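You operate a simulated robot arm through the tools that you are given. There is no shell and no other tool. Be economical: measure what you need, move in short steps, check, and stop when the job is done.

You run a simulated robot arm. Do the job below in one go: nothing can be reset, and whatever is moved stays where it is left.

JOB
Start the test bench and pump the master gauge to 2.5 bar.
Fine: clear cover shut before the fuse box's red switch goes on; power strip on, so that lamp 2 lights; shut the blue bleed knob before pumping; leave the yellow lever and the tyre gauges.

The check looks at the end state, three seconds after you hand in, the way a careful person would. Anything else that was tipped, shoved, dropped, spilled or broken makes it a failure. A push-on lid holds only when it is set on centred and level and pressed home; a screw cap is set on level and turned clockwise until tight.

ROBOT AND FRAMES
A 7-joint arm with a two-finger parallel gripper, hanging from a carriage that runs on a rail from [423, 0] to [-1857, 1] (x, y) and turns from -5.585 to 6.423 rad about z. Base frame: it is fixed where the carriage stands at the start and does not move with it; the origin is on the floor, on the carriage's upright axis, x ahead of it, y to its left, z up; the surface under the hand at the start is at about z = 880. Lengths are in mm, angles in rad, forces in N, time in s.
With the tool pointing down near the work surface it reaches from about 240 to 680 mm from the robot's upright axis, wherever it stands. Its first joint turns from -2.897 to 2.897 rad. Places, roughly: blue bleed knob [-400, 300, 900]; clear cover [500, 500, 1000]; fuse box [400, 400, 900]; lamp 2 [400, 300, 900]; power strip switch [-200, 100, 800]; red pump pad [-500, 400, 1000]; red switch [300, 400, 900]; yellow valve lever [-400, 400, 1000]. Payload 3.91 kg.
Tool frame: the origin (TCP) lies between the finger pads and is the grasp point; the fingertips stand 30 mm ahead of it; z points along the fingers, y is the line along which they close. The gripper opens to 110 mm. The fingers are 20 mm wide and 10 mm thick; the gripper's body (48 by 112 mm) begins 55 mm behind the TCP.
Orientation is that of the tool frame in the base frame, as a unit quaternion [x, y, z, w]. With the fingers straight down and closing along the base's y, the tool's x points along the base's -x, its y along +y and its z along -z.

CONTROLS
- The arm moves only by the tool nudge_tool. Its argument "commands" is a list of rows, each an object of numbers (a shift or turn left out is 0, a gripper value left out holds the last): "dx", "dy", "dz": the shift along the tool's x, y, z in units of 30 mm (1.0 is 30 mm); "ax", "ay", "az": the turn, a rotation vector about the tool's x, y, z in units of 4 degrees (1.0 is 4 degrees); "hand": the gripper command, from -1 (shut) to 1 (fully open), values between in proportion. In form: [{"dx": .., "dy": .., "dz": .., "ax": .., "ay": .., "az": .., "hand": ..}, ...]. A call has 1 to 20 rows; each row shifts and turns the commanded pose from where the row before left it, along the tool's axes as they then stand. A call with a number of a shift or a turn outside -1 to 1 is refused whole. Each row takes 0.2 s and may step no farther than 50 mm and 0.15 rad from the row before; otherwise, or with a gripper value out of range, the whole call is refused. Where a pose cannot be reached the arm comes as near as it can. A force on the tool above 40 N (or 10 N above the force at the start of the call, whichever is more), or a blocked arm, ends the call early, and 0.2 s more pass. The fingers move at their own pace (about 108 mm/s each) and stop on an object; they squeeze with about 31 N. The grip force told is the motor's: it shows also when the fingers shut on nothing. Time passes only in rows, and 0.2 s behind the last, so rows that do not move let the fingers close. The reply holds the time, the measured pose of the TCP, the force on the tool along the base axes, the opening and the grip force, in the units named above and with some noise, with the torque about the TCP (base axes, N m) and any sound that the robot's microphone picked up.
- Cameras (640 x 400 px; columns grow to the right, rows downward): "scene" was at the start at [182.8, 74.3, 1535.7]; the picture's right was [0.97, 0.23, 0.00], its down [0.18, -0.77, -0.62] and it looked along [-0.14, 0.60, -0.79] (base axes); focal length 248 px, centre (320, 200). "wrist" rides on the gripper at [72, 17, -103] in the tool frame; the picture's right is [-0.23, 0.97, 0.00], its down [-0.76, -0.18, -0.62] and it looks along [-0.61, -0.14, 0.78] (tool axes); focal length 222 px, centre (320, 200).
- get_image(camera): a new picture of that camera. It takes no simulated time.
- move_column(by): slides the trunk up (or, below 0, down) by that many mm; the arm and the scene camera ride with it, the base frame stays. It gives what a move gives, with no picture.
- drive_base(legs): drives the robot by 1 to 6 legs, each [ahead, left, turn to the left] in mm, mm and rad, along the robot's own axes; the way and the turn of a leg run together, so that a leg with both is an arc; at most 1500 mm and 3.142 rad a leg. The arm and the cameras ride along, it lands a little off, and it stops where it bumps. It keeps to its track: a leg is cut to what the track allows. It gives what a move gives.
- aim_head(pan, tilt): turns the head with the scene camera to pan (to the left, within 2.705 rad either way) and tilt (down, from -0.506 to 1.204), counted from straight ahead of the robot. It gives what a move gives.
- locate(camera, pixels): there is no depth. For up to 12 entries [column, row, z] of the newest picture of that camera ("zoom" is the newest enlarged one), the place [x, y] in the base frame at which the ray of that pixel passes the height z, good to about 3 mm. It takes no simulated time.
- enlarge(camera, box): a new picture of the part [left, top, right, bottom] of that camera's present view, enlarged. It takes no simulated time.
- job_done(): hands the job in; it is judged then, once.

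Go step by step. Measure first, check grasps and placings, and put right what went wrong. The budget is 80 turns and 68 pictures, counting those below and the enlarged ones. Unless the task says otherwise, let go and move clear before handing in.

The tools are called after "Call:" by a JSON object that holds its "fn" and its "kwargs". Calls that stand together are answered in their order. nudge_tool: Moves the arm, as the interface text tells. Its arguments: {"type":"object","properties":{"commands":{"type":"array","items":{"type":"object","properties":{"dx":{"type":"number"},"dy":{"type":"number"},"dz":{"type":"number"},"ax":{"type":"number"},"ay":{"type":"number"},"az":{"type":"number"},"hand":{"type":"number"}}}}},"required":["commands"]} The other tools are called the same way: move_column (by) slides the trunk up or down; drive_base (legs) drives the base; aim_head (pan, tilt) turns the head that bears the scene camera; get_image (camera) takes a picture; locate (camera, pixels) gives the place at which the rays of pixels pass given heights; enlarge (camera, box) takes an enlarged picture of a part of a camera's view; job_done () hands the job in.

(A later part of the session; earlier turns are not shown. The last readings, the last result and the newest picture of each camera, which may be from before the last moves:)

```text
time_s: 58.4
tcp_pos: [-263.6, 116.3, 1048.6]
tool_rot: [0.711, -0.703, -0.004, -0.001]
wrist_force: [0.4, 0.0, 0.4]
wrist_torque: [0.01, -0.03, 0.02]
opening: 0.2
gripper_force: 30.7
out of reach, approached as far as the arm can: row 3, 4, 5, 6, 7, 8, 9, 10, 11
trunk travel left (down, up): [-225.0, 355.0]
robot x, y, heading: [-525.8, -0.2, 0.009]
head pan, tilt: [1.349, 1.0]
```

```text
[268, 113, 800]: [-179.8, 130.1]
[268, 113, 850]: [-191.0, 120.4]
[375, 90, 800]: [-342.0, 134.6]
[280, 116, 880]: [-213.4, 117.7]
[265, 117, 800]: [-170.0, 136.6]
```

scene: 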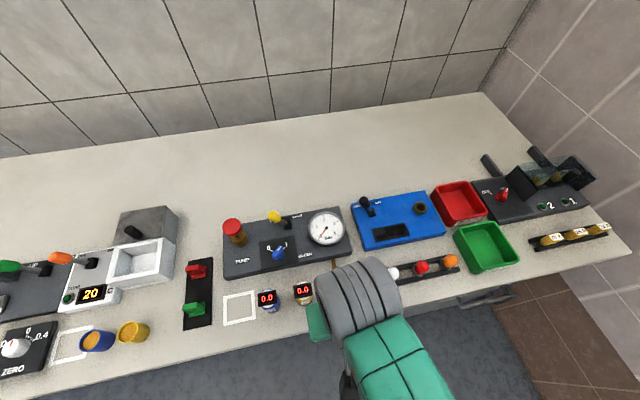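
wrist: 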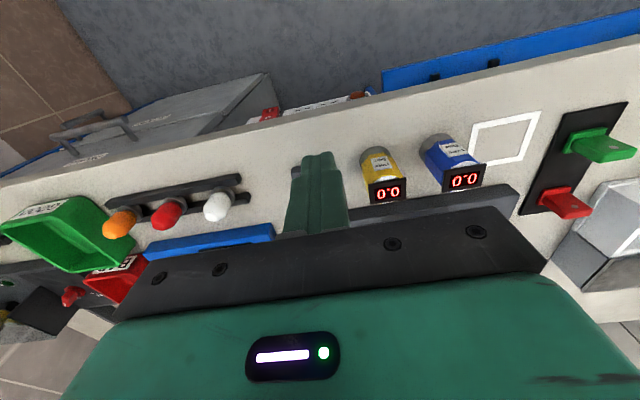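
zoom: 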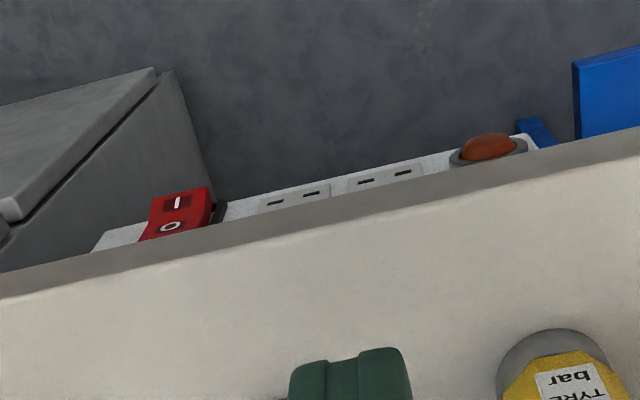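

The strip is on the front face with a red rocker ("I" lower, "0" upper, seen at zoom 175,215). I back off in −y, shift +x and tilt the tool so the camera faces the front.

Call:
{"fn": "nudge_tool", "kwargs": {"commands": [{"dx": 0.7, "dy": -0.6}, {"dx": 0.7, "dy": -0.6}, {"dx": 0.7, "dy": -0.6}, {"dy": -0.6}, {"ay": -1}, {"ay": -1}, {"ay": -1}, {"ay": -1}, {"ay": -1}, {"ay": -1}, {"ay": -1}, {"ay": -1}, {}]}}

Call:
{"fn": "get_image", "kwargs": {"camera": "wrist"}}

```text
time_s: 61.2
tcp_pos: [-276.4, 136.2, 1028.3]
tool_rot: [0.683, -0.675, -0.2, -0.195]
wrist_force: [-0.2, -0.3, 0.3]
wrist_torque: [0.04, -0.01, -0.02]
opening: 0.0
gripper_force: 31.0
out of reach, approached as far as the arm can: row 1, 2, 3, 4, 5, 6, 7, 8
trunk travel left (down, up): [-225.0, 355.0]
robot x, y, heading: [-529.0, -2.1, 0.012]
head pan, tilt: [1.349, 1.0]
```

```text
28 pictures are left
```

wrist: 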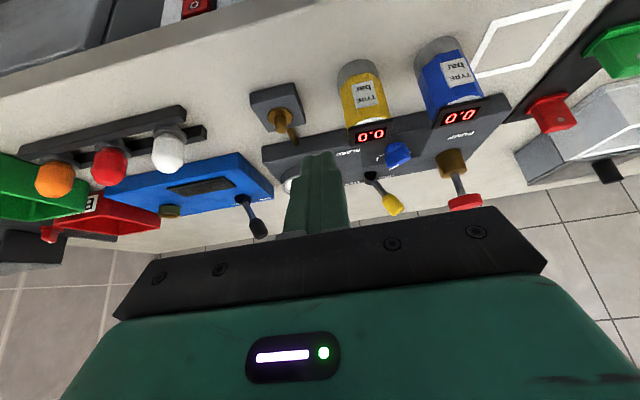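

That configuration is at the arm's limit, so I untilt, rise, and unwind the tool's yaw by 180° (camera facing the other way) where the wrist is comfortable.

Call:
{"fn": "nudge_tool", "kwargs": {"commands": [{"ay": 1}, {"ay": 1}, {"ay": 1}, {"ay": 1}, {"ay": 1}, {"ay": 1}, {"ay": 1}, {"ay": 1}, {"dz": -1}, {"dz": -1}, {"dz": -1}, {"dz": -1}, {"dz": -1}, {"dz": -1, "dx": -0.5}, {"dx": -1}, {"dx": -1}, {"az": -1}, {"az": -1}, {"az": -1}, {"az": -1}]}}

Call:
{"fn": "nudge_tool", "kwargs": {"commands": [{"az": -1}, {"az": -1}, {"az": -1}, {"az": -1}, {"az": -1}, {"az": -1}, {"az": -1}, {"az": -1}, {"az": -1}, {"az": -1}, {"az": -1}, {"az": -1}, {"az": -1}, {"az": -1}, {"az": -1}, {"az": -1}, {"az": -1}, {"az": -1}, {"az": -1}, {"az": -1}]}}

Call:
{"fn": "nudge_tool", "kwargs": {"commands": [{"az": -1}, {"az": -1}, {"az": -1}, {"az": -1}, {"az": -1}, {"az": -1}, {"az": -1}, {"az": -1}, {"az": -1}, {"az": -1}, {"az": -1}, {"az": -1}, {"az": -1}, {"az": -1}, {"az": -1}, {"az": -1}, {"az": -1}, {"az": -1}, {"az": -1}, {"az": -1}, {"az": -1}]}}

```text
time_s: 65.4
tcp_pos: [-274.7, 210.0, 1208.3]
tool_rot: [0.802, -0.597, -0.003, -0.002]
wrist_force: [-0.2, -0.9, 0.3]
wrist_torque: [0.05, -0.01, 0.02]
opening: 0.0
gripper_force: 31.0
out of reach, approached as far as the arm can: row 2
trunk travel left (down, up): [-225.0, 355.0]
robot x, y, heading: [-527.1, 1.0, 0.007]
head pan, tilt: [1.349, 1.0]
```

```text
time_s: 69.6
tcp_pos: [-571.6, 207.3, 1271.9]
tool_rot: [0.998, 0.057, 0.0, -0.002]
wrist_force: [0.6, -0.9, 0.1]
wrist_torque: [0.01, -0.05, 0.02]
opening: 0.3
gripper_force: 31.0
out of reach, approached as far as the arm can: row 1, 2, 3, 4, 5, 6, 7, 8, 9, 10, 11, 12, 13, 14, 15, 16, 17, 18, 19, 20
trunk travel left (down, up): [-225.0, 355.0]
robot x, y, heading: [-524.4, -1.6, 0.01]
head pan, tilt: [1.349, 1.0]
```

```text
refused: the rows must be a list of 1 to 20 entries
```

The wrist is near the upper end of its turn range; turning the other way (clockwise) is right. I unwind clockwise, then plan to approach the strip from a carriage position on its right.

Call:
{"fn": "nudge_tool", "kwargs": {"commands": [{"az": 1}, {"az": 1}, {"az": 1}, {"az": 1}, {"az": 1}, {"az": 1}, {"az": 1}, {"az": 1}, {"az": 1}, {"az": 1}, {"az": 1}, {"az": 1}, {"az": 1}, {"az": 1}, {"az": 1}, {"az": 1}, {"az": 1}, {"az": 1}, {"az": 1}, {"az": 1}]}}

Call:
{"fn": "nudge_tool", "kwargs": {"commands": [{"az": 1}, {"az": 1}, {"az": 1}, {"az": 1}, {"az": 1}, {"az": 1}, {"az": 1}, {"az": 1}, {"az": 1}, {"az": 1}, {"az": 1}, {"az": 1}, {"az": 1}, {"az": 1}, {"az": 1}, {"az": 1}, {"az": 1}, {"az": 1}, {}]}}

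```text
time_s: 73.8
tcp_pos: [-570.7, 207.1, 1271.3]
tool_rot: [0.801, -0.598, -0.002, -0.002]
wrist_force: [0.6, 0.8, -0.2]
wrist_torque: [0.02, 0.0, 0.01]
opening: 0.0
gripper_force: 31.3
trunk travel left (down, up): [-225.0, 355.0]
robot x, y, heading: [-527.6, 0.4, 0.008]
head pan, tilt: [1.349, 1.0]
```

```text
time_s: 77.8
tcp_pos: [-572.4, 206.3, 1273.1]
tool_rot: [-0.296, 0.955, 0.002, 0.0]
wrist_force: [-0.1, 0.1, -0.4]
wrist_torque: [0.01, 0.02, 0.01]
opening: 0.1
gripper_force: 30.9
trunk travel left (down, up): [-225.0, 355.0]
robot x, y, heading: [-525.4, -1.6, 0.01]
head pan, tilt: [1.349, 1.0]
```

The yaw unwound freely. Now I drive to about x=+215 and turn the carriage left by ~1 rad.

Call:
{"fn": "drive_base", "kwargs": {"legs": [[740, 0, 0], [0, 0, 0.97]]}}

Call:
{"fn": "get_image", "kwargs": {"camera": "wrist"}}

```text
time_s: 84.3
tcp_pos: [28.9, 84.1, 1271.6]
tool_rot: [-0.699, 0.715, 0.003, -0.001]
wrist_force: [0.1, 0.2, 0.1]
wrist_torque: [0.02, 0.01, -0.01]
opening: 0.0
gripper_force: 30.7
trunk travel left (down, up): [-225.0, 355.0]
robot x, y, heading: [220.6, 3.9, 0.953]
head pan, tilt: [1.349, 1.0]
```

```text
27 pictures are left
```

wrist: 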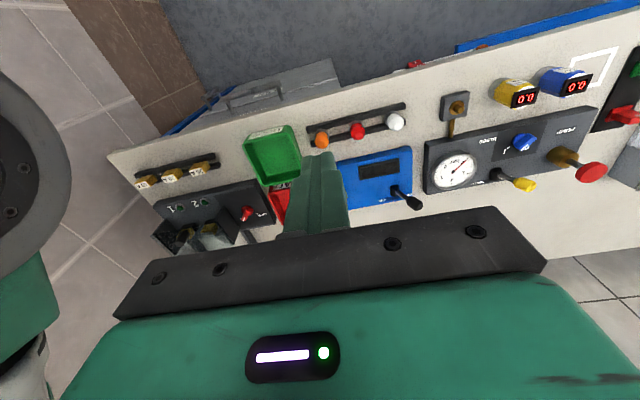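

The yaw is right (camera looks to +y); rocker at (412,65). I move 200 mm to −x, 60 mm forward of the bench and lower.

Call:
{"fn": "nudge_tool", "kwargs": {"commands": [{"dy": 1, "dx": 0.3}, {"dy": 1, "dx": 0.3}, {"dy": 1, "dx": 0.3}, {"dy": 1, "dx": 0.3}, {"dy": 1, "dx": 0.3}, {"dy": 1, "dx": 0.3}, {"dy": 0.9, "dx": 0.3}, {"dz": 1}, {"dz": 1}, {"dz": 1}, {"dz": 1}, {"dz": 1}, {"dz": 1}, {}]}}

Call:
{"fn": "get_image", "kwargs": {"camera": "wrist"}}

```text
time_s: 85.3
tcp_pos: [-59.8, 114.4, 1270.9]
tool_rot: [-0.621, 0.783, -0.018, -0.03]
wrist_force: [0.5, 0.0, -1.0]
wrist_torque: [-0.02, -0.01, 0.01]
opening: 0.2
gripper_force: 31.2
trunk travel left (down, up): [-225.0, 355.0]
robot x, y, heading: [221.1, 1.6, 0.957]
head pan, tilt: [1.349, 1.0]
stopped in row 4: the arm was blocked; the commanded pose is now the measured one
```

```text
26 pictures are left
```

wrist: 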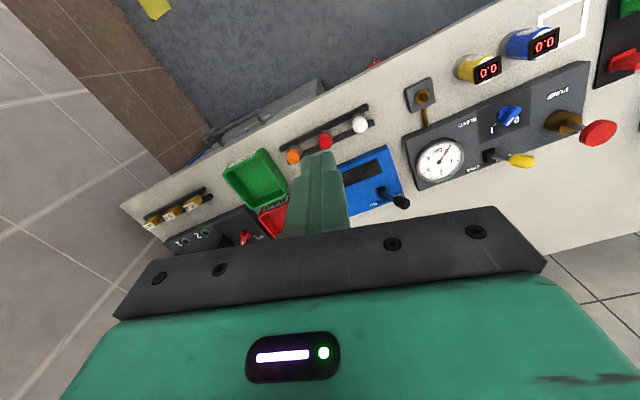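

The arm got blocked in row 4. I look with the scene camera at how the arm stands.

Call:
{"fn": "get_image", "kwargs": {"camera": "scene"}}

```text
25 pictures are left
```

scene: 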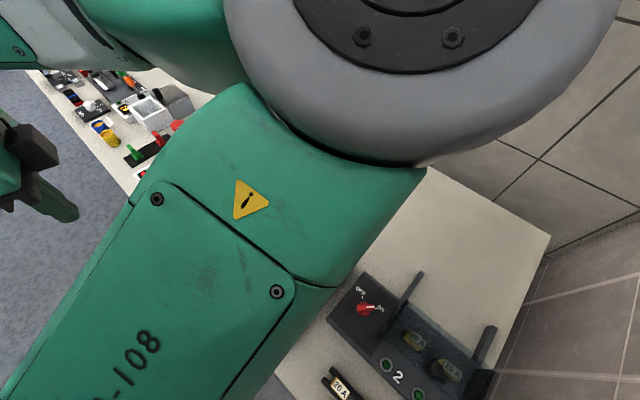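

The elbow is right against the head camera at this heading. I turn the carriage back by 0.5 rad so the shoulder swings farther round, then extend to the strip.

Call:
{"fn": "drive_base", "kwargs": {"legs": [[0, 0, -0.5]]}}

Call:
{"fn": "nudge_tool", "kwargs": {"commands": [{"az": -1}, {"az": -1}, {"az": -1}, {"az": -1}, {"az": -1}, {"az": -1}, {"az": -1}, {"az": -1}, {"az": -1}, {"az": -1}, {"ay": -0.9}, {}]}}

```text
time_s: 87.1
tcp_pos: [28.2, 235.2, 1269.5]
tool_rot: [-0.41, 0.911, -0.01, -0.033]
wrist_force: [0.4, -0.2, -0.1]
wrist_torque: [0.02, 0.0, 0.0]
opening: 0.2
gripper_force: 31.6
trunk travel left (down, up): [-225.0, 355.0]
robot x, y, heading: [221.1, -3.6, 0.456]
head pan, tilt: [1.349, 1.0]
```

```text
time_s: 89.7
tcp_pos: [28.4, 235.1, 1270.1]
tool_rot: [-0.696, 0.717, 0.024, -0.013]
wrist_force: [0.1, -0.3, -0.3]
wrist_torque: [0.0, 0.01, 0.02]
opening: 0.0
gripper_force: 30.9
trunk travel left (down, up): [-225.0, 355.0]
robot x, y, heading: [224.0, -3.6, 0.46]
head pan, tilt: [1.349, 1.0]
```

Yaw restored. I extend to (-180, 40) at height, then view.

Call:
{"fn": "nudge_tool", "kwargs": {"commands": [{"dy": 0.87, "dx": 0.81, "ax": 0.75}, {"dy": 0.87, "dx": 0.81}, {"dy": 0.87, "dx": 0.81}, {"dy": 0.87, "dx": 0.81}, {"dy": 0.87, "dx": 0.81}, {"dy": 0.87, "dx": 0.81}, {"dy": 0.87, "dx": 0.81}, {"dy": 0.87, "dx": 0.81}, {"dz": 1}, {"dz": 1}, {"dz": 1}, {"dz": 1}, {"dz": 1}, {"dz": 1}, {}]}}

Call:
{"fn": "get_image", "kwargs": {"camera": "wrist"}}

```text
time_s: 92.9
tcp_pos: [-187.6, 48.9, 1087.7]
tool_rot: [-0.698, 0.716, 0.005, 0.006]
wrist_force: [0.4, -0.2, -0.5]
wrist_torque: [0.01, 0.01, 0.02]
opening: 0.1
gripper_force: 31.0
trunk travel left (down, up): [-225.0, 355.0]
robot x, y, heading: [223.5, 2.1, 0.461]
head pan, tilt: [1.349, 1.0]
```

```text
24 pictures are left
```

wrist: 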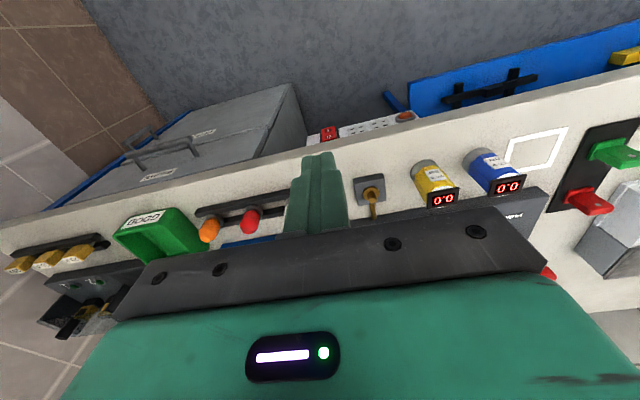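

Call:
{"fn": "enlarge", "kwargs": {"camera": "wrist", "box": [290, 95, 430, 165]}}

Call:
{"fn": "locate", "kwargs": {"camera": "wrist", "pixels": [[330, 134, 800], [330, 134, 820], [330, 134, 840], [325, 148, 880], [290, 150, 880], [395, 131, 880], [300, 85, 800], [280, 155, 800]]}}

```text
4.57 times, centred on (360, 130) of wrist
```

zoom: 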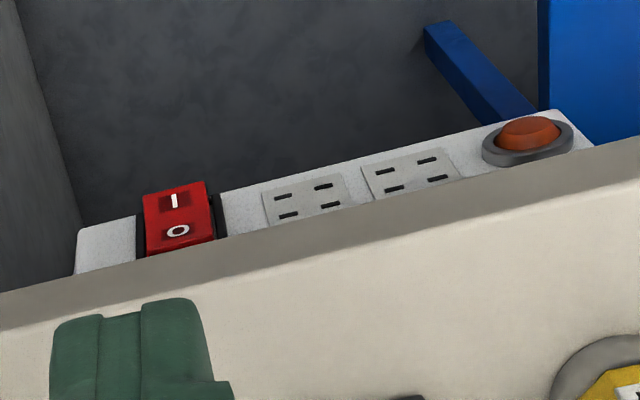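

```text
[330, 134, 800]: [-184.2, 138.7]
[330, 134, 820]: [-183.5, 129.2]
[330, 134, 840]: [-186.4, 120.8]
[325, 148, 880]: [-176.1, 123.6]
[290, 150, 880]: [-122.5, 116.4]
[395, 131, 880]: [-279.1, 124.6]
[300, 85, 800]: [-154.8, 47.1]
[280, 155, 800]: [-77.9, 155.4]
```

The "I" (lower) end of the rocker overlaps its frame, so it sticks out: currently off. I lower and tilt the tool toward the face for a frontal view and to see its exact height.

Call:
{"fn": "nudge_tool", "kwargs": {"commands": [{"dz": 1, "dx": 0.3}, {"dz": 1, "dx": 0.3}, {"dz": 1}, {"dz": 1}, {"ay": -1}, {"ay": -1}, {"ay": -1}, {"ay": -1}, {"ay": -1}, {"ay": -1}, {"ay": -1}, {"ay": -1}, {}]}}

Call:
{"fn": "get_image", "kwargs": {"camera": "wrist"}}

```text
time_s: 95.7
tcp_pos: [-187.1, 31.4, 968.0]
tool_rot: [-0.669, 0.687, 0.198, 0.203]
wrist_force: [0.3, 0.3, 0.5]
wrist_torque: [-0.02, 0.03, 0.0]
opening: 0.0
gripper_force: 31.2
trunk travel left (down, up): [-225.0, 355.0]
robot x, y, heading: [222.9, 1.0, 0.462]
head pan, tilt: [1.349, 1.0]
```

```text
22 pictures are left
```

wrist: 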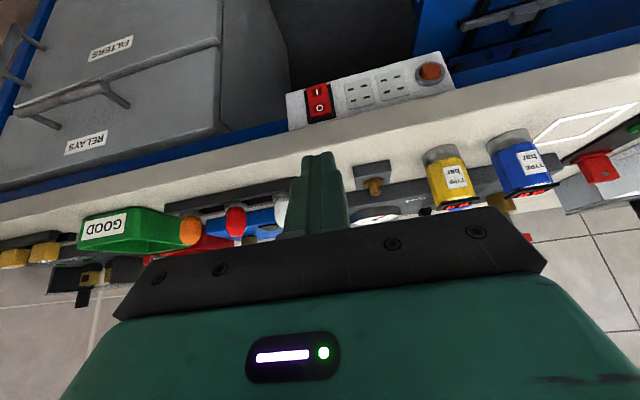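

Call:
{"fn": "locate", "kwargs": {"camera": "wrist", "pixels": [[318, 102, 800], [318, 102, 820], [318, 102, 840], [318, 102, 860], [310, 132, 880], [318, 88, 800], [318, 88, 820], [290, 125, 850], [300, 98, 800]]}}

Call:
{"fn": "enlarge", "kwargs": {"camera": "wrist", "box": [280, 60, 400, 140]}}

```text
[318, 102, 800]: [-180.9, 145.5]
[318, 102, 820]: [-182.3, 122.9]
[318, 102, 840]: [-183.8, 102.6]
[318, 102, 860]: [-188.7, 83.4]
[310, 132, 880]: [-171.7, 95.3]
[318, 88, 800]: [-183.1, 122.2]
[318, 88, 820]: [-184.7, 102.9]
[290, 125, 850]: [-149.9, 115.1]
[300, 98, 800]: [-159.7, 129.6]
```

```text
5.00 times, centred on (340, 100) of wrist
```

zoom: 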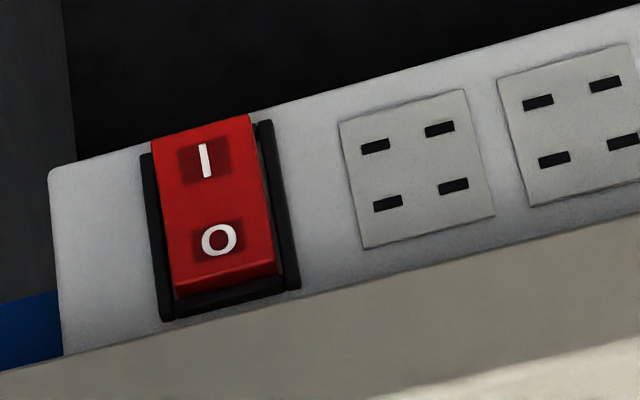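

Rocker centre is about (-182,134,811), "I" end near z≈800 and protruding. Before reaching in I check the grey drawer cabinet's corner to the right.

Call:
{"fn": "locate", "kwargs": {"camera": "wrist", "pixels": [[220, 128, 855], [220, 128, 830], [220, 45, 800], [220, 45, 750], [288, 95, 800], [288, 95, 780], [278, 10, 700], [246, 122, 855], [318, 94, 800], [318, 109, 820]]}}

Call:
{"fn": "enlarge", "kwargs": {"camera": "wrist", "box": [140, 0, 340, 140]}}

```text
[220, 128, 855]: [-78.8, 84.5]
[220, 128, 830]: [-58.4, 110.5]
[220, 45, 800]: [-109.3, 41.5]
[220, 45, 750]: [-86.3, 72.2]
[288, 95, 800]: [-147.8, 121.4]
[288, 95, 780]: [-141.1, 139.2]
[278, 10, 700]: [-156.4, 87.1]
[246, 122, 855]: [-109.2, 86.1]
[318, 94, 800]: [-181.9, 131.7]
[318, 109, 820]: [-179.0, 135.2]
```

```text
2.86 times, centred on (240, 70) of wrist
```

zoom: 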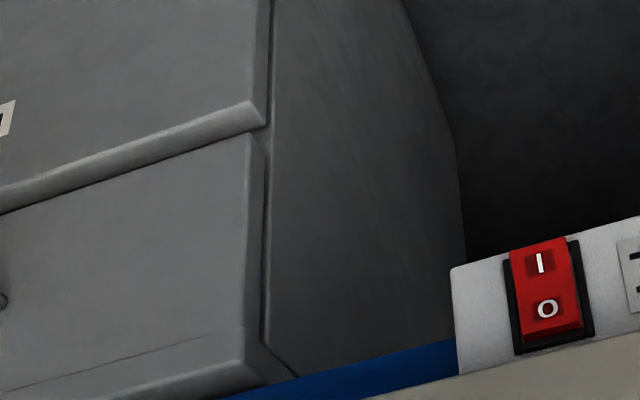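

The cabinet's corner lies at x≈-80, clear of the gripper. I tilt to 48° and move the closed fingertips in front of the "I" end.

Call:
{"fn": "nudge_tool", "kwargs": {"commands": [{"ay": -1}, {"ay": -1}, {"ay": -1}, {"ay": -1}, {"dx": 0.58, "dz": 0.8, "dy": -0.12}, {"dx": 0.58, "dz": 0.8}, {"dx": 0.58, "dz": 0.8}, {"dx": 0.58, "dz": 0.8}, {"dx": 0.58, "dz": 0.8}, {}]}}

Call:
{"fn": "get_image", "kwargs": {"camera": "wrist"}}

```text
time_s: 97.9
tcp_pos: [-180.3, 64.0, 822.1]
tool_rot: [-0.635, 0.653, 0.288, 0.297]
wrist_force: [-0.1, -0.8, -0.2]
wrist_torque: [0.0, 0.01, 0.0]
opening: 0.0
gripper_force: 30.3
trunk travel left (down, up): [-225.0, 355.0]
robot x, y, heading: [223.1, -3.9, 0.462]
head pan, tilt: [1.349, 1.0]
```

```text
19 pictures are left
```

wrist: 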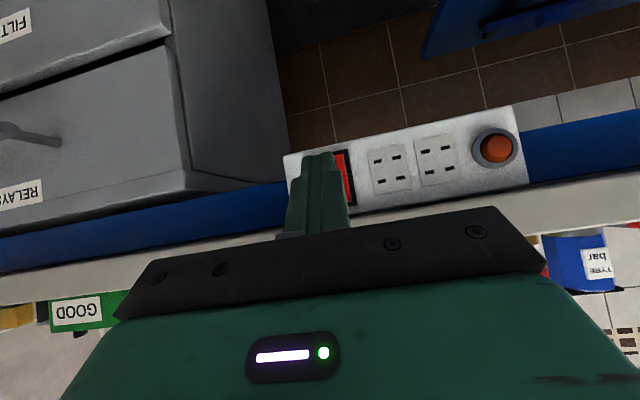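

The rocker shows at (345,175) right of the fingertip; I locate it to check x.

Call:
{"fn": "locate", "kwargs": {"camera": "wrist", "pixels": [[347, 178, 811], [354, 152, 795], [354, 205, 828], [354, 178, 811], [322, 155, 795], [340, 152, 795]]}}

```text
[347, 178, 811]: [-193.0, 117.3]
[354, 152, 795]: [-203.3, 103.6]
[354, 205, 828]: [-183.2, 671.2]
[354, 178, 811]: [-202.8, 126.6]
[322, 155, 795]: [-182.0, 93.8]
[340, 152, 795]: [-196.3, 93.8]
```

Housing spans z 787–835 at x≈-186. I shift 5 mm left, 12 mm down, then push toward +y.

Call:
{"fn": "nudge_tool", "kwargs": {"commands": [{"dz": 0.27, "dx": 0.3, "dy": 0.17}, {"dz": 0.2, "dx": -0.18}, {"dz": 0.2, "dx": -0.18}, {"dz": 0.2, "dx": -0.18}, {"dz": 0.2, "dx": -0.18}, {"dz": 0.1, "dx": -0.09}, {"dz": 0.1, "dx": -0.09}, {"dz": 0.1, "dx": -0.09}, {"dz": 0.1, "dx": -0.09}, {}]}}

Call:
{"fn": "get_image", "kwargs": {"camera": "wrist"}}

```text
time_s: 100.1
tcp_pos: [-184.9, 104.5, 813.0]
tool_rot: [-0.637, 0.653, 0.286, 0.294]
wrist_force: [2.2, -30.6, 9.8]
wrist_torque: [-0.1, -0.06, -0.02]
opening: 0.0
gripper_force: 31.1
trunk travel left (down, up): [-225.0, 355.0]
robot x, y, heading: [221.7, -1.3, 0.461]
head pan, tilt: [1.349, 1.0]
```

```text
18 pictures are left
```

wrist: 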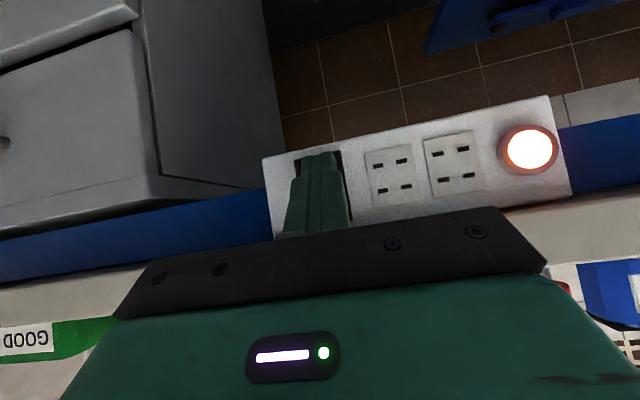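

The strip's pilot lamp is lit bright (528,150): the rocker is on. I back off and rise clear of the bench.

Call:
{"fn": "nudge_tool", "kwargs": {"commands": [{"dz": -0.4, "dx": 0.36}, {"dz": -0.6, "dx": 0.54}, {"dz": -0.6, "dx": 0.54}, {"dz": -0.6, "dx": 0.54}, {"dz": -0.67, "dx": -0.74}, {"dz": -0.67, "dx": -0.74}, {"dz": -0.67, "dx": -0.74}, {"dz": -0.67, "dx": -0.74}, {"dz": -0.67, "dx": -0.74}, {"dz": -0.67, "dx": -0.74}, {}]}}

Call:
{"fn": "get_image", "kwargs": {"camera": "wrist"}}

Call:
{"fn": "get_image", "kwargs": {"camera": "scene"}}

```text
time_s: 102.5
tcp_pos: [-188.6, 22.4, 991.1]
tool_rot: [-0.635, 0.653, 0.287, 0.296]
wrist_force: [-0.5, 0.7, 0.1]
wrist_torque: [0.0, 0.0, -0.01]
opening: 0.0
gripper_force: 31.1
trunk travel left (down, up): [-225.0, 355.0]
robot x, y, heading: [219.2, -3.6, 0.464]
head pan, tilt: [1.349, 1.0]
```

```text
17 pictures are left
```

wrist: 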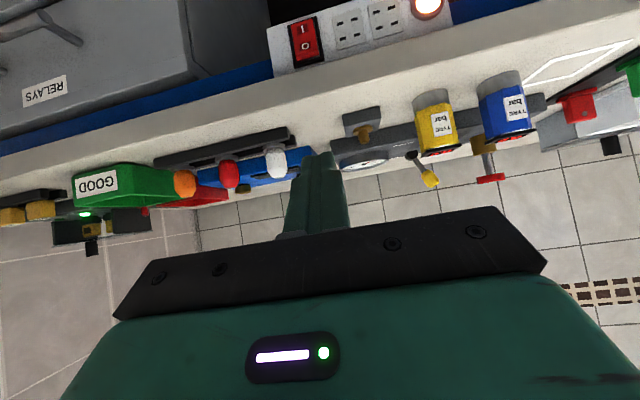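

```text
16 pictures are left
```

scene: 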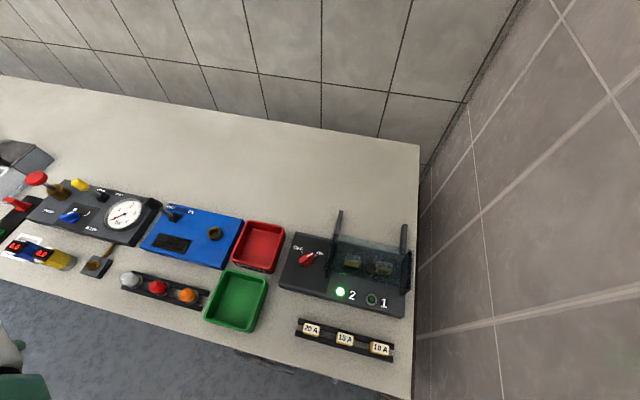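

Lamp 2 glows (scene 340,292). The pump panel is unobstructed now, so I enlarge it to measure the blue knob and pad.

Call:
{"fn": "enlarge", "kwargs": {"camera": "scene", "box": [20, 160, 170, 250]}}

```text
4.27 times, centred on (95, 205) of scene
```

zoom: 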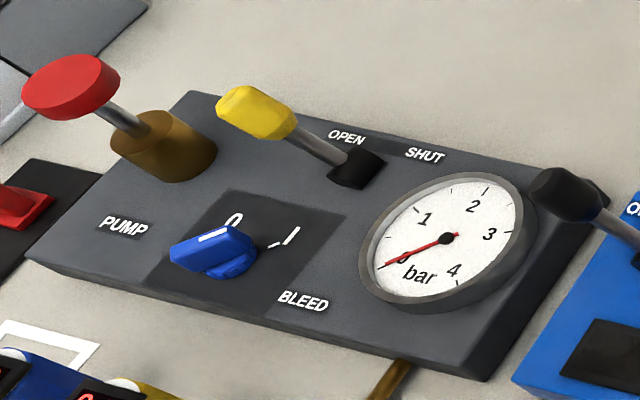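

Gauge reads 0, knob has marks 0 and 1. I untilt and rise, turn the carriage straight and drive to about x=-180.

Call:
{"fn": "nudge_tool", "kwargs": {"commands": [{"dz": -0.67, "dx": -0.74}, {"dz": -0.67, "dx": -0.74}, {"ay": 1}, {"ay": 1}, {"ay": 1}, {"ay": 1}, {"ay": 1}, {"ay": 1}, {"ay": 1}, {"ay": 1}, {"ay": 1}, {"ay": 1}, {"ay": 1}, {"ay": 1}, {"dz": -1}, {"dz": -1}, {"dz": -1}, {"dz": -1}, {"dz": -1}, {"dz": -1}]}}

Call:
{"fn": "drive_base", "kwargs": {"legs": [[0, 0, -0.46], [-400, 0, 0]]}}

```text
time_s: 106.7
tcp_pos: [-188.7, 18.0, 1233.0]
tool_rot: [-0.697, 0.717, 0.004, 0.006]
wrist_force: [-0.4, 0.2, 0.0]
wrist_torque: [0.0, 0.0, 0.0]
opening: 0.0
gripper_force: 30.9
trunk travel left (down, up): [-225.0, 355.0]
robot x, y, heading: [224.9, -3.1, 0.463]
head pan, tilt: [1.349, 1.0]
```

```text
time_s: 110.5
tcp_pos: [-535.0, 199.7, 1232.6]
tool_rot: [-0.513, 0.858, 0.003, 0.006]
wrist_force: [0.2, 0.0, -0.8]
wrist_torque: [-0.02, -0.03, -0.04]
opening: 0.0
gripper_force: 31.1
trunk travel left (down, up): [-225.0, 355.0]
robot x, y, heading: [-177.5, -3.2, -0.004]
head pan, tilt: [1.349, 1.0]
```

I rotate the tool back to the standard yaw and move over the panel to view the blue knob from above.

Call:
{"fn": "nudge_tool", "kwargs": {"commands": [{"az": 1}, {"az": 1}, {"az": 1}, {"az": 1}, {"az": 1}, {"az": 1}, {"az": 1}, {"az": 1}, {"az": 1}, {"az": 1}, {"az": 1}, {"az": 1}, {"az": 1}, {"az": 1}, {"az": 1}, {"az": 0.4}]}}

Call:
{"fn": "nudge_tool", "kwargs": {"commands": [{"dx": -0.93, "dy": 0.62}, {"dx": -0.93, "dy": 0.62}, {"dx": -0.93, "dy": 0.62}, {"dx": -0.93, "dy": 0.62}, {"dx": -0.93, "dy": 0.62}, {"dx": -0.93, "dy": 0.62}, {"dx": -0.93, "dy": 0.62}, {"dz": 1}, {"dz": 1}, {}]}}

Call:
{"fn": "get_image", "kwargs": {"camera": "wrist"}}

Call:
{"fn": "get_image", "kwargs": {"camera": "scene"}}

```text
time_s: 113.9
tcp_pos: [-535.4, 200.2, 1232.0]
tool_rot: [0.0, 1.0, 0.006, 0.003]
wrist_force: [-0.6, 0.1, -0.7]
wrist_torque: [-0.03, 0.0, 0.02]
opening: 0.0
gripper_force: 30.9
trunk travel left (down, up): [-225.0, 355.0]
robot x, y, heading: [-174.4, -0.5, -0.006]
head pan, tilt: [1.349, 1.0]
```

```text
time_s: 116.1
tcp_pos: [-339.1, 332.9, 1175.1]
tool_rot: [0.0, 1.0, 0.006, 0.005]
wrist_force: [-0.1, 0.2, 0.0]
wrist_torque: [-0.03, 0.01, -0.01]
opening: 0.2
gripper_force: 31.2
trunk travel left (down, up): [-225.0, 355.0]
robot x, y, heading: [-179.6, 1.5, -0.005]
head pan, tilt: [1.349, 1.0]
```

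```text
14 pictures are left
```

wrist: 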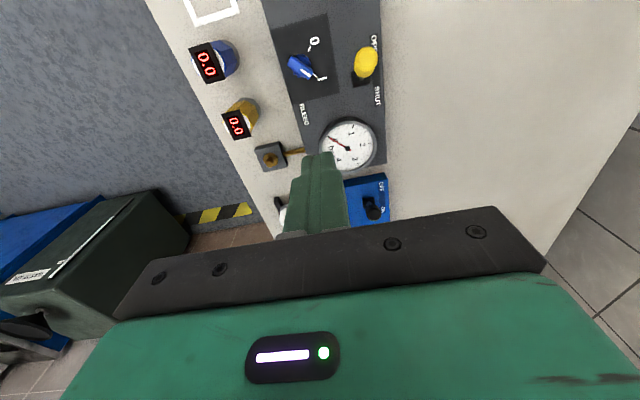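

```text
13 pictures are left
```

scene: 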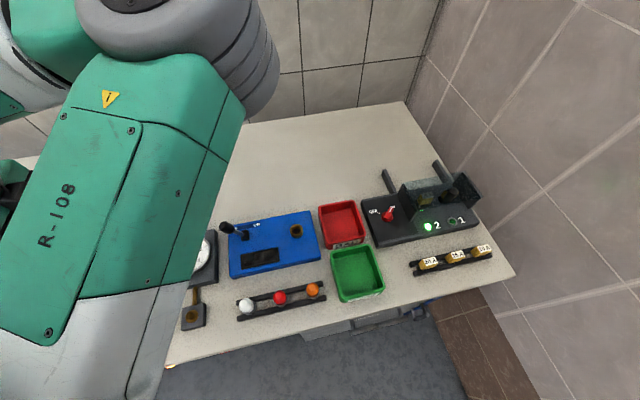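

Call:
{"fn": "enlarge", "kwargs": {"camera": "wrist", "box": [260, 0, 400, 110]}}

```text
3.64 times, centred on (330, 55) of wrist
```

zoom: 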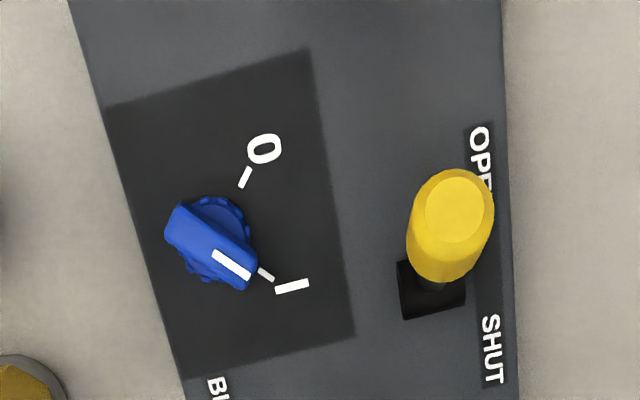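

The bar's pointer is at "1" (open); "0" lies 90° counter-clockwise. I locate the knob.

Call:
{"fn": "locate", "kwargs": {"camera": "zoom", "pixels": [[180, 222, 940], [246, 276, 940], [214, 248, 940], [212, 250, 915], [245, 177, 905], [265, 273, 905], [450, 205, 990], [432, 300, 910]]}}

```text
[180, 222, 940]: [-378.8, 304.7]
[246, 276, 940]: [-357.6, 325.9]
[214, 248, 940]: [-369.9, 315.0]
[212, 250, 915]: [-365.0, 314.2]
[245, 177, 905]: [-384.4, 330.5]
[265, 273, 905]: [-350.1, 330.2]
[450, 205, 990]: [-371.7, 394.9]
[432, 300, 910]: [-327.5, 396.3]
```

Knob centre is (-367,313), bar top z≈940, pointing to "1" along (+x,+y). I go above it, turn the tool 45° counter-clockwise and open to 40 mm.

Call:
{"fn": "nudge_tool", "kwargs": {"commands": [{"dx": 0.93, "dy": -0.66, "hand": -0.27}, {"az": -1}, {"az": -1}, {"az": -1}, {"az": -1}, {"az": -1}, {"az": -1}, {"az": -1}, {"az": -1}, {"az": -1}, {"az": -1}, {"az": -1}, {"az": -0.25}, {"dz": 1}, {"dz": 1}, {"dz": 1}, {"dz": 1}, {"dz": 1}, {"dz": 0.7}, {}]}}

Call:
{"fn": "get_image", "kwargs": {"camera": "wrist"}}

```text
time_s: 120.3
tcp_pos: [-365.5, 313.0, 1004.8]
tool_rot: [-0.384, 0.923, 0.004, 0.006]
wrist_force: [-0.3, 0.2, -0.6]
wrist_torque: [0.0, 0.01, -0.01]
opening: 40.3
gripper_force: 0.1
trunk travel left (down, up): [-225.0, 355.0]
robot x, y, heading: [-173.4, -2.9, -0.006]
head pan, tilt: [1.349, 1.0]
```

```text
11 pictures are left
```

wrist: 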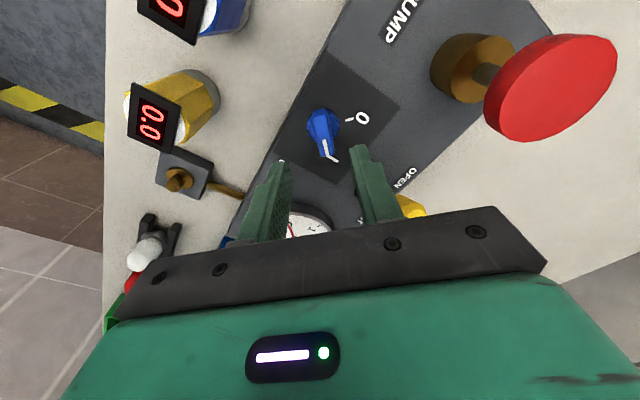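

The bar is aligned between the fingers. I descend, grip, and turn counter-clockwise half way.

Call:
{"fn": "nudge_tool", "kwargs": {"commands": [{"dz": 0.6}, {"dz": 0.6}, {"dz": 0.53}, {"hand": -1}, {}, {}, {"az": -0.8}, {"az": -0.8}, {"az": -0.8}, {"az": -0.8}, {"az": -0.8}, {"az": -0.8}, {"az": -0.8}, {"az": -0.8}, {"az": -0.8}, {"az": -0.8}, {"az": -0.8}, {"az": -0.8}, {"az": -0.8}]}}

```text
time_s: 122.6
tcp_pos: [-367.9, 316.4, 953.6]
tool_rot: [-0.486, 0.874, 0.005, 0.005]
wrist_force: [-10.7, 9.3, -16.7]
wrist_torque: [-0.09, 0.31, -0.03]
opening: 12.9
gripper_force: 45.0
trunk travel left (down, up): [-225.0, 355.0]
robot x, y, heading: [-177.6, -0.7, -0.005]
head pan, tilt: [1.349, 1.0]
stopped in row 11: the force on the tool passed its limit at 41 N (the readings are from after the stop); the commanded pose is now the measured one
```

Force limit reached after ~13° because the grip is ~3 mm off centre. I relax, re-centre a little, re-grip, and continue.

Call:
{"fn": "nudge_tool", "kwargs": {"commands": [{"hand": -0.7}, {"dx": 0.085, "dy": -0.053}, {}, {"hand": -1}, {}, {"az": -0.8}, {"az": -0.8}, {"az": -0.8}, {"az": -0.8}, {"az": -0.8}, {"az": -0.8}, {"az": -0.8}, {"az": -0.8}, {"az": -0.8}, {"az": -0.8}, {"az": -0.8}, {}]}}

```text
time_s: 126.2
tcp_pos: [-367.8, 313.2, 952.3]
tool_rot: [0.728, -0.685, -0.004, -0.007]
wrist_force: [-15.9, 12.6, -0.4]
wrist_torque: [0.84, 0.72, -0.02]
opening: 13.0
gripper_force: 45.2
trunk travel left (down, up): [-225.0, 355.0]
robot x, y, heading: [-177.9, -0.3, -0.002]
head pan, tilt: [1.349, 1.0]
```

At 93° of the needed 135°. I relax, re-grip and turn the rest.

Call:
{"fn": "nudge_tool", "kwargs": {"commands": [{"hand": -0.7}, {}, {"hand": -1}, {}, {"az": -0.8}, {"az": -0.8}, {"az": -0.8}, {"az": -0.8}, {"az": -0.8}, {"az": -0.8}, {"az": -0.8}, {"az": -0.8}, {"az": -0.8}, {"az": -0.8}, {"az": -0.8}, {"az": -0.8}, {"az": -0.8}, {"az": -0.4}, {}]}}

```text
time_s: 130.2
tcp_pos: [-365.6, 311.4, 951.5]
tool_rot: [0.929, -0.37, 0.001, -0.008]
wrist_force: [-4.7, 5.9, -20.2]
wrist_torque: [-0.46, 0.52, -0.96]
opening: 13.0
gripper_force: 44.8
trunk travel left (down, up): [-225.0, 355.0]
robot x, y, heading: [-173.9, 1.5, -0.004]
head pan, tilt: [1.349, 1.0]
```

At 136° with a firm stop torque: the knob should be at "0". I release, rise and look.

Call:
{"fn": "nudge_tool", "kwargs": {"commands": [{"hand": -0.4}, {}, {"dz": -1}, {"dz": -1}, {"dz": -1}, {"dz": -1}, {"dz": -1}, {"dz": -1}, {"dz": -1}, {}]}}

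Call:
{"fn": "get_image", "kwargs": {"camera": "wrist"}}

```text
time_s: 132.4
tcp_pos: [-367.7, 309.6, 1161.9]
tool_rot: [0.929, -0.37, 0.001, -0.007]
wrist_force: [-0.1, 0.0, -0.4]
wrist_torque: [0.01, -0.01, 0.02]
opening: 32.9
gripper_force: 0.0
trunk travel left (down, up): [-225.0, 355.0]
robot x, y, heading: [-177.9, -4.0, -0.007]
head pan, tilt: [1.349, 1.0]
```

```text
10 pictures are left
```

wrist: 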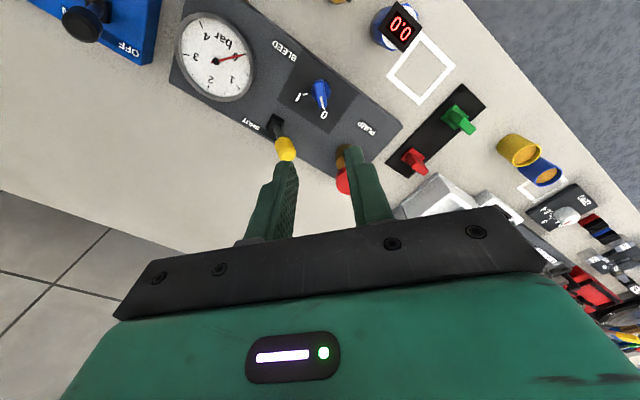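

The blue knob points at "0". From earlier views the pump pad is about (-466,382) with its top near z≈990. I move above it with closed fingers and check before pressing.

Call:
{"fn": "nudge_tool", "kwargs": {"commands": [{"dx": -1, "dy": 0.12, "hand": -1}, {"dx": -1, "dy": 0.12}, {"dx": -1, "dy": 0.13}, {"dx": -1, "dy": 0.13}, {"dz": 1}, {"dz": 1}, {"dz": 1}, {}]}}

Call:
{"fn": "get_image", "kwargs": {"camera": "wrist"}}

```text
time_s: 134.2
tcp_pos: [-461.9, 380.9, 1070.3]
tool_rot: [0.929, -0.37, 0.0, -0.008]
wrist_force: [-0.6, -0.1, 0.0]
wrist_torque: [-0.03, -0.01, -0.03]
opening: 0.2
gripper_force: 30.6
trunk travel left (down, up): [-225.0, 355.0]
robot x, y, heading: [-172.7, -0.3, -0.007]
head pan, tilt: [1.349, 1.0]
```

```text
9 pictures are left
```

wrist: 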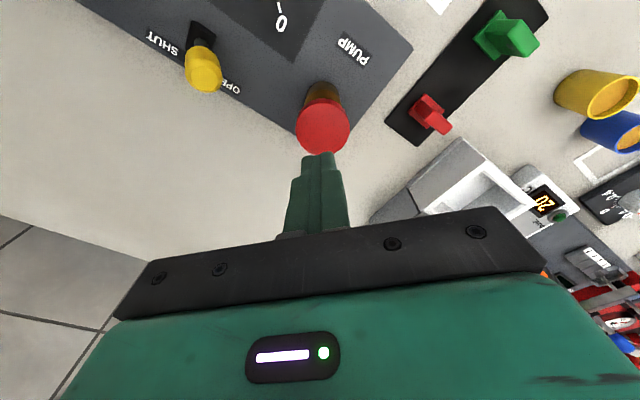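

Call:
{"fn": "locate", "kwargs": {"camera": "wrist", "pixels": [[323, 126, 1000], [323, 126, 980], [323, 126, 960], [323, 90, 930], [323, 90, 915]]}}

```text
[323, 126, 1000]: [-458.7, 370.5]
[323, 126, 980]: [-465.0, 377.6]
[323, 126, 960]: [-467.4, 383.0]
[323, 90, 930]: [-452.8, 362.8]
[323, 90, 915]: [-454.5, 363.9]
```

Both views agree on a pad centre of about (-460,371,1000). I correct by 10 mm and press slowly, then come up.

Call:
{"fn": "nudge_tool", "kwargs": {"commands": [{"dx": 0.28, "dy": 0.2}, {"dz": 0.5}, {"dz": 0.5}, {"dz": 0.2}, {"dz": 0.2}, {"dz": 0.2}, {"dz": 0.2}, {}]}}

Call:
{"fn": "get_image", "kwargs": {"camera": "wrist"}}

```text
time_s: 136.0
tcp_pos: [-461.7, 371.6, 1018.4]
tool_rot: [0.929, -0.369, 0.001, -0.007]
wrist_force: [0.0, 2.8, 3.1]
wrist_torque: [0.05, -0.02, 0.0]
opening: 0.1
gripper_force: 30.7
trunk travel left (down, up): [-225.0, 355.0]
robot x, y, heading: [-176.7, -2.0, -0.011]
head pan, tilt: [1.349, 1.0]
```

```text
8 pictures are left
```

wrist: 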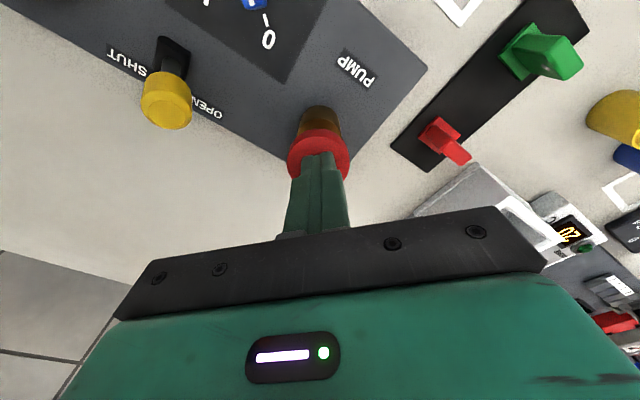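

The tip is centred on the pad with light contact. I press on to the bottom in small steps.

Call:
{"fn": "nudge_tool", "kwargs": {"commands": [{"dz": 0.2}, {"dz": 0.2}, {"dz": 0.2}, {"dz": 0.2}, {"dz": 0.2}, {"dz": 0.2}, {}]}}

```text
time_s: 137.2
tcp_pos: [-462.8, 371.2, 992.0]
tool_rot: [0.929, -0.369, 0.0, -0.007]
wrist_force: [6.7, -6.3, 19.2]
wrist_torque: [-0.35, -0.21, 0.04]
opening: 0.0
gripper_force: 31.1
trunk travel left (down, up): [-225.0, 355.0]
robot x, y, heading: [-178.4, -0.3, -0.004]
head pan, tilt: [1.349, 1.0]
stopped in row 6: the force on the tool passed its limit at 53 N (the readings are from after the stop); the commanded pose is now the measured one
```

Bottomed after about 30 mm of stroke. I rise to the viewing pose and read the gauge.

Call:
{"fn": "nudge_tool", "kwargs": {"commands": [{"dz": -0.7}, {"dz": -1}, {"dz": -1}, {"dz": -1}, {"dz": -1}, {"dz": -1}, {"dx": 1, "dy": -0.17}, {"dx": 1, "dy": -0.17}, {"dx": 1, "dy": -0.18}, {"dx": 0.72, "dy": -0.18}, {}]}}

Call:
{"fn": "enlarge", "kwargs": {"camera": "wrist", "box": [155, 0, 355, 125]}}

```text
time_s: 139.6
tcp_pos: [-366.3, 309.8, 1160.3]
tool_rot: [0.929, -0.369, 0.0, -0.007]
wrist_force: [-0.4, -0.2, 0.1]
wrist_torque: [0.02, 0.02, 0.02]
opening: 0.0
gripper_force: 30.8
trunk travel left (down, up): [-225.0, 355.0]
robot x, y, heading: [-173.7, 2.6, -0.006]
head pan, tilt: [1.349, 1.0]
```

```text
3.20 times, centred on (255, 62) of wrist
```

zoom: 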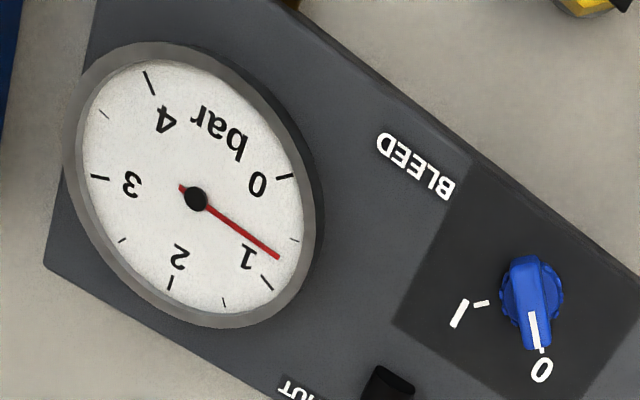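

The needle is at about 0.75–0.8 bar with the knob at 0. One full stroke gives roughly 0.8; I do a second stroke the same way.

Call:
{"fn": "nudge_tool", "kwargs": {"commands": [{"dx": -1, "dy": 0.17}, {"dx": -1, "dy": 0.17}, {"dx": -1, "dy": 0.18}, {"dx": -0.72, "dy": 0.18}, {"dz": 1}, {"dz": 1}, {"dz": 1}, {"dz": 1}, {"dz": 0.7}, {"dz": 0.2}, {"dz": 0.2}, {"dz": 0.2}, {"dz": 0.2}, {"dz": 0.2}, {"dz": 0.2}, {}]}}

Call:
{"fn": "nudge_tool", "kwargs": {"commands": [{"dz": -0.7}, {"dz": -1}, {"dz": -1}, {}]}}

```text
time_s: 142.8
tcp_pos: [-462.6, 371.8, 991.3]
tool_rot: [0.929, -0.37, -0.001, -0.007]
wrist_force: [5.3, -5.3, 18.3]
wrist_torque: [-0.35, -0.23, 0.01]
opening: 0.0
gripper_force: 30.7
trunk travel left (down, up): [-225.0, 355.0]
robot x, y, heading: [-176.2, -0.9, -0.005]
head pan, tilt: [1.349, 1.0]
stopped in row 15: the force on the tool passed its limit at 52 N (the readings are from after the stop); the commanded pose is now the measured one
```

```text
time_s: 143.8
tcp_pos: [-462.6, 370.6, 1071.4]
tool_rot: [0.929, -0.369, 0.001, -0.006]
wrist_force: [-0.2, 0.4, 0.2]
wrist_torque: [-0.01, 0.01, -0.03]
opening: 0.0
gripper_force: 31.0
trunk travel left (down, up): [-225.0, 355.0]
robot x, y, heading: [-173.2, -0.2, -0.006]
head pan, tilt: [1.349, 1.0]
```

Second stroke done. I return to the viewing pose to read the gauge.

Call:
{"fn": "nudge_tool", "kwargs": {"commands": [{"dz": -1}, {"dz": -1}, {"dz": -1}, {"dx": 1, "dy": -0.17}, {"dx": 1, "dy": -0.17}, {"dx": 1, "dy": -0.18}, {"dx": 0.72, "dy": -0.18}, {}]}}

Call:
{"fn": "enlarge", "kwargs": {"camera": "wrist", "box": [165, 5, 265, 105]}}

```text
time_s: 145.6
tcp_pos: [-366.7, 308.5, 1162.3]
tool_rot: [0.93, -0.368, 0.0, -0.008]
wrist_force: [0.0, -0.3, -0.3]
wrist_torque: [-0.01, 0.0, 0.02]
opening: 0.1
gripper_force: 30.2
trunk travel left (down, up): [-225.0, 355.0]
robot x, y, heading: [-177.0, -0.1, -0.002]
head pan, tilt: [1.349, 1.0]
```

```text
4.00 times, centred on (215, 55) of wrist
```

zoom: 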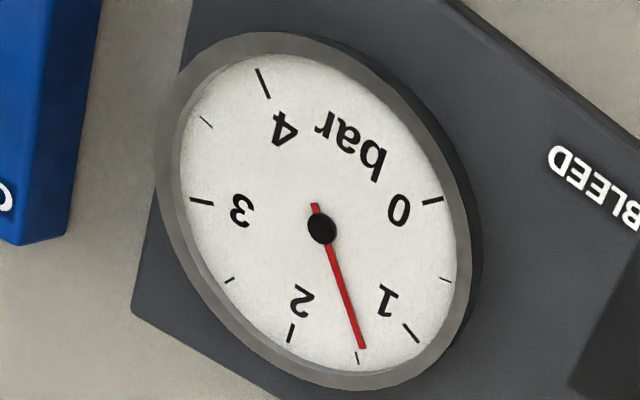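

About 1.46 bar after two strokes (~0.73 each). A third full stroke should give ~2.2; then a partial one.

Call:
{"fn": "nudge_tool", "kwargs": {"commands": [{"dx": -1, "dy": 0.17}, {"dx": -1, "dy": 0.17}, {"dx": -1, "dy": 0.18}, {"dx": -0.72, "dy": 0.18}, {"dz": 1}, {"dz": 1}, {"dz": 1}, {"dz": 1}, {"dz": 0.7}, {"dz": 0.2}, {"dz": 0.2}, {"dz": 0.2}, {"dz": 0.2}, {"dz": 0.2}, {"dz": 0.2}, {}]}}

Call:
{"fn": "nudge_tool", "kwargs": {"commands": [{"dz": -0.7}, {"dz": -1}, {"dz": -1}, {"dz": -1}, {"dz": -1}, {"dz": -1}, {"dx": 1, "dy": -0.17}, {"dx": 1, "dy": -0.17}, {"dx": 1, "dy": -0.18}, {"dx": 0.72, "dy": -0.18}, {}]}}

Call:
{"fn": "enlarge", "kwargs": {"camera": "wrist", "box": [165, 5, 265, 105]}}

```text
time_s: 148.7
tcp_pos: [-461.5, 371.7, 991.2]
tool_rot: [0.929, -0.37, 0.0, -0.007]
wrist_force: [5.1, -6.7, 18.5]
wrist_torque: [-0.35, -0.21, 0.03]
opening: 0.0
gripper_force: 30.6
trunk travel left (down, up): [-225.0, 355.0]
robot x, y, heading: [-171.3, -0.1, -0.006]
head pan, tilt: [1.349, 1.0]
stopped in row 15: the force on the tool passed its limit at 53 N (the readings are from after the stop); the commanded pose is now the measured one
```

```text
time_s: 151.1
tcp_pos: [-365.7, 307.0, 1160.9]
tool_rot: [0.93, -0.368, 0.001, -0.007]
wrist_force: [-0.3, 0.2, 0.2]
wrist_torque: [0.0, -0.02, 0.01]
opening: 0.0
gripper_force: 31.4
trunk travel left (down, up): [-225.0, 355.0]
robot x, y, heading: [-176.0, 1.9, -0.009]
head pan, tilt: [1.349, 1.0]
```

```text
4.00 times, centred on (215, 55) of wrist
```

zoom: 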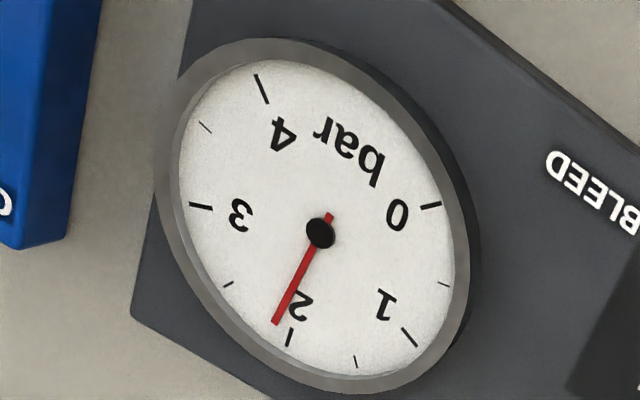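

About 2.14 bar (needle a little past 2). I need ~0.36 more, about half a stroke: I descend to z≈1016 first and read the pose.

Call:
{"fn": "nudge_tool", "kwargs": {"commands": [{"dx": -1, "dy": 0.17}, {"dx": -1, "dy": 0.17}, {"dx": -1, "dy": 0.18}, {"dx": -0.72, "dy": 0.18}, {"dz": 1}, {"dz": 1}, {"dz": 1}, {"dz": 1}, {"dz": 0.6}, {}]}}

```text
time_s: 153.3
tcp_pos: [-462.2, 370.5, 1024.2]
tool_rot: [0.929, -0.37, 0.0, -0.006]
wrist_force: [-0.4, -0.7, 2.4]
wrist_torque: [-0.02, 0.03, -0.02]
opening: 0.0
gripper_force: 30.6
trunk travel left (down, up): [-225.0, 355.0]
robot x, y, heading: [-175.1, -0.5, -0.008]
head pan, tilt: [1.349, 1.0]
```

Light contact starts near z≈1024 (2.4 N), so the full stroke is ~33 mm. I press 16 mm, then return and read.

Call:
{"fn": "nudge_tool", "kwargs": {"commands": [{"dz": 0.2}, {"dz": 0.2}, {"dz": 0.14}, {}]}}

Call:
{"fn": "nudge_tool", "kwargs": {"commands": [{"dz": -0.54}, {"dz": -1}, {"dz": -1}, {"dz": -1}, {"dz": -1}, {"dz": -0.6}, {"dx": 1, "dy": -0.17}, {"dx": 1, "dy": -0.17}, {"dx": 1, "dy": -0.18}, {"dx": 0.72, "dy": -0.18}, {}]}}

Call:
{"fn": "enlarge", "kwargs": {"camera": "wrist", "box": [165, 5, 265, 105]}}

```text
time_s: 154.3
tcp_pos: [-461.9, 371.3, 1008.2]
tool_rot: [0.929, -0.37, 0.0, -0.006]
wrist_force: [-0.6, -2.9, 2.5]
wrist_torque: [-0.12, 0.01, -0.02]
opening: 0.0
gripper_force: 30.9
trunk travel left (down, up): [-225.0, 355.0]
robot x, y, heading: [-175.6, -1.6, -0.007]
head pan, tilt: [1.349, 1.0]
```

```text
time_s: 156.7
tcp_pos: [-367.3, 309.3, 1161.6]
tool_rot: [0.93, -0.369, 0.0, -0.006]
wrist_force: [-0.3, -0.1, 0.2]
wrist_torque: [-0.01, 0.05, -0.01]
opening: 0.0
gripper_force: 30.7
trunk travel left (down, up): [-225.0, 355.0]
robot x, y, heading: [-172.7, 0.6, -0.001]
head pan, tilt: [1.349, 1.0]
```

```text
4.00 times, centred on (215, 55) of wrist
```

zoom: 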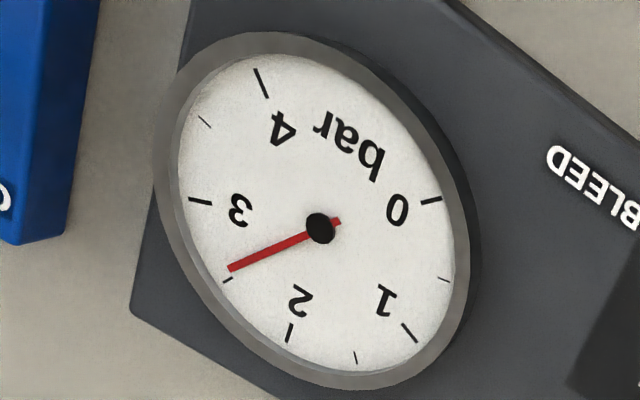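

The needle is near 2.5, perhaps slightly above. I use locate on the dial points to get true angles without perspective.

Call:
{"fn": "locate", "kwargs": {"camera": "zoom", "pixels": [[319, 228, 920], [230, 268, 920], [338, 220, 920], [228, 280, 915], [200, 202, 915], [290, 333, 915], [431, 200, 915], [262, 83, 915], [409, 333, 915], [355, 357, 915], [443, 280, 915], [205, 122, 915]]}}

```text
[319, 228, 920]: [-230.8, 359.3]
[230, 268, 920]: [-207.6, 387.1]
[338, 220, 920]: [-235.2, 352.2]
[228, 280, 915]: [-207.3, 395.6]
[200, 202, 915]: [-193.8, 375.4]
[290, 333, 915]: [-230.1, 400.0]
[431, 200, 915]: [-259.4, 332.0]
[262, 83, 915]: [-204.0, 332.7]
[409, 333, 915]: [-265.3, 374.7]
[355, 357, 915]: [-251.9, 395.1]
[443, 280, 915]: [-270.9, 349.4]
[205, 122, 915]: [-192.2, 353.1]
```

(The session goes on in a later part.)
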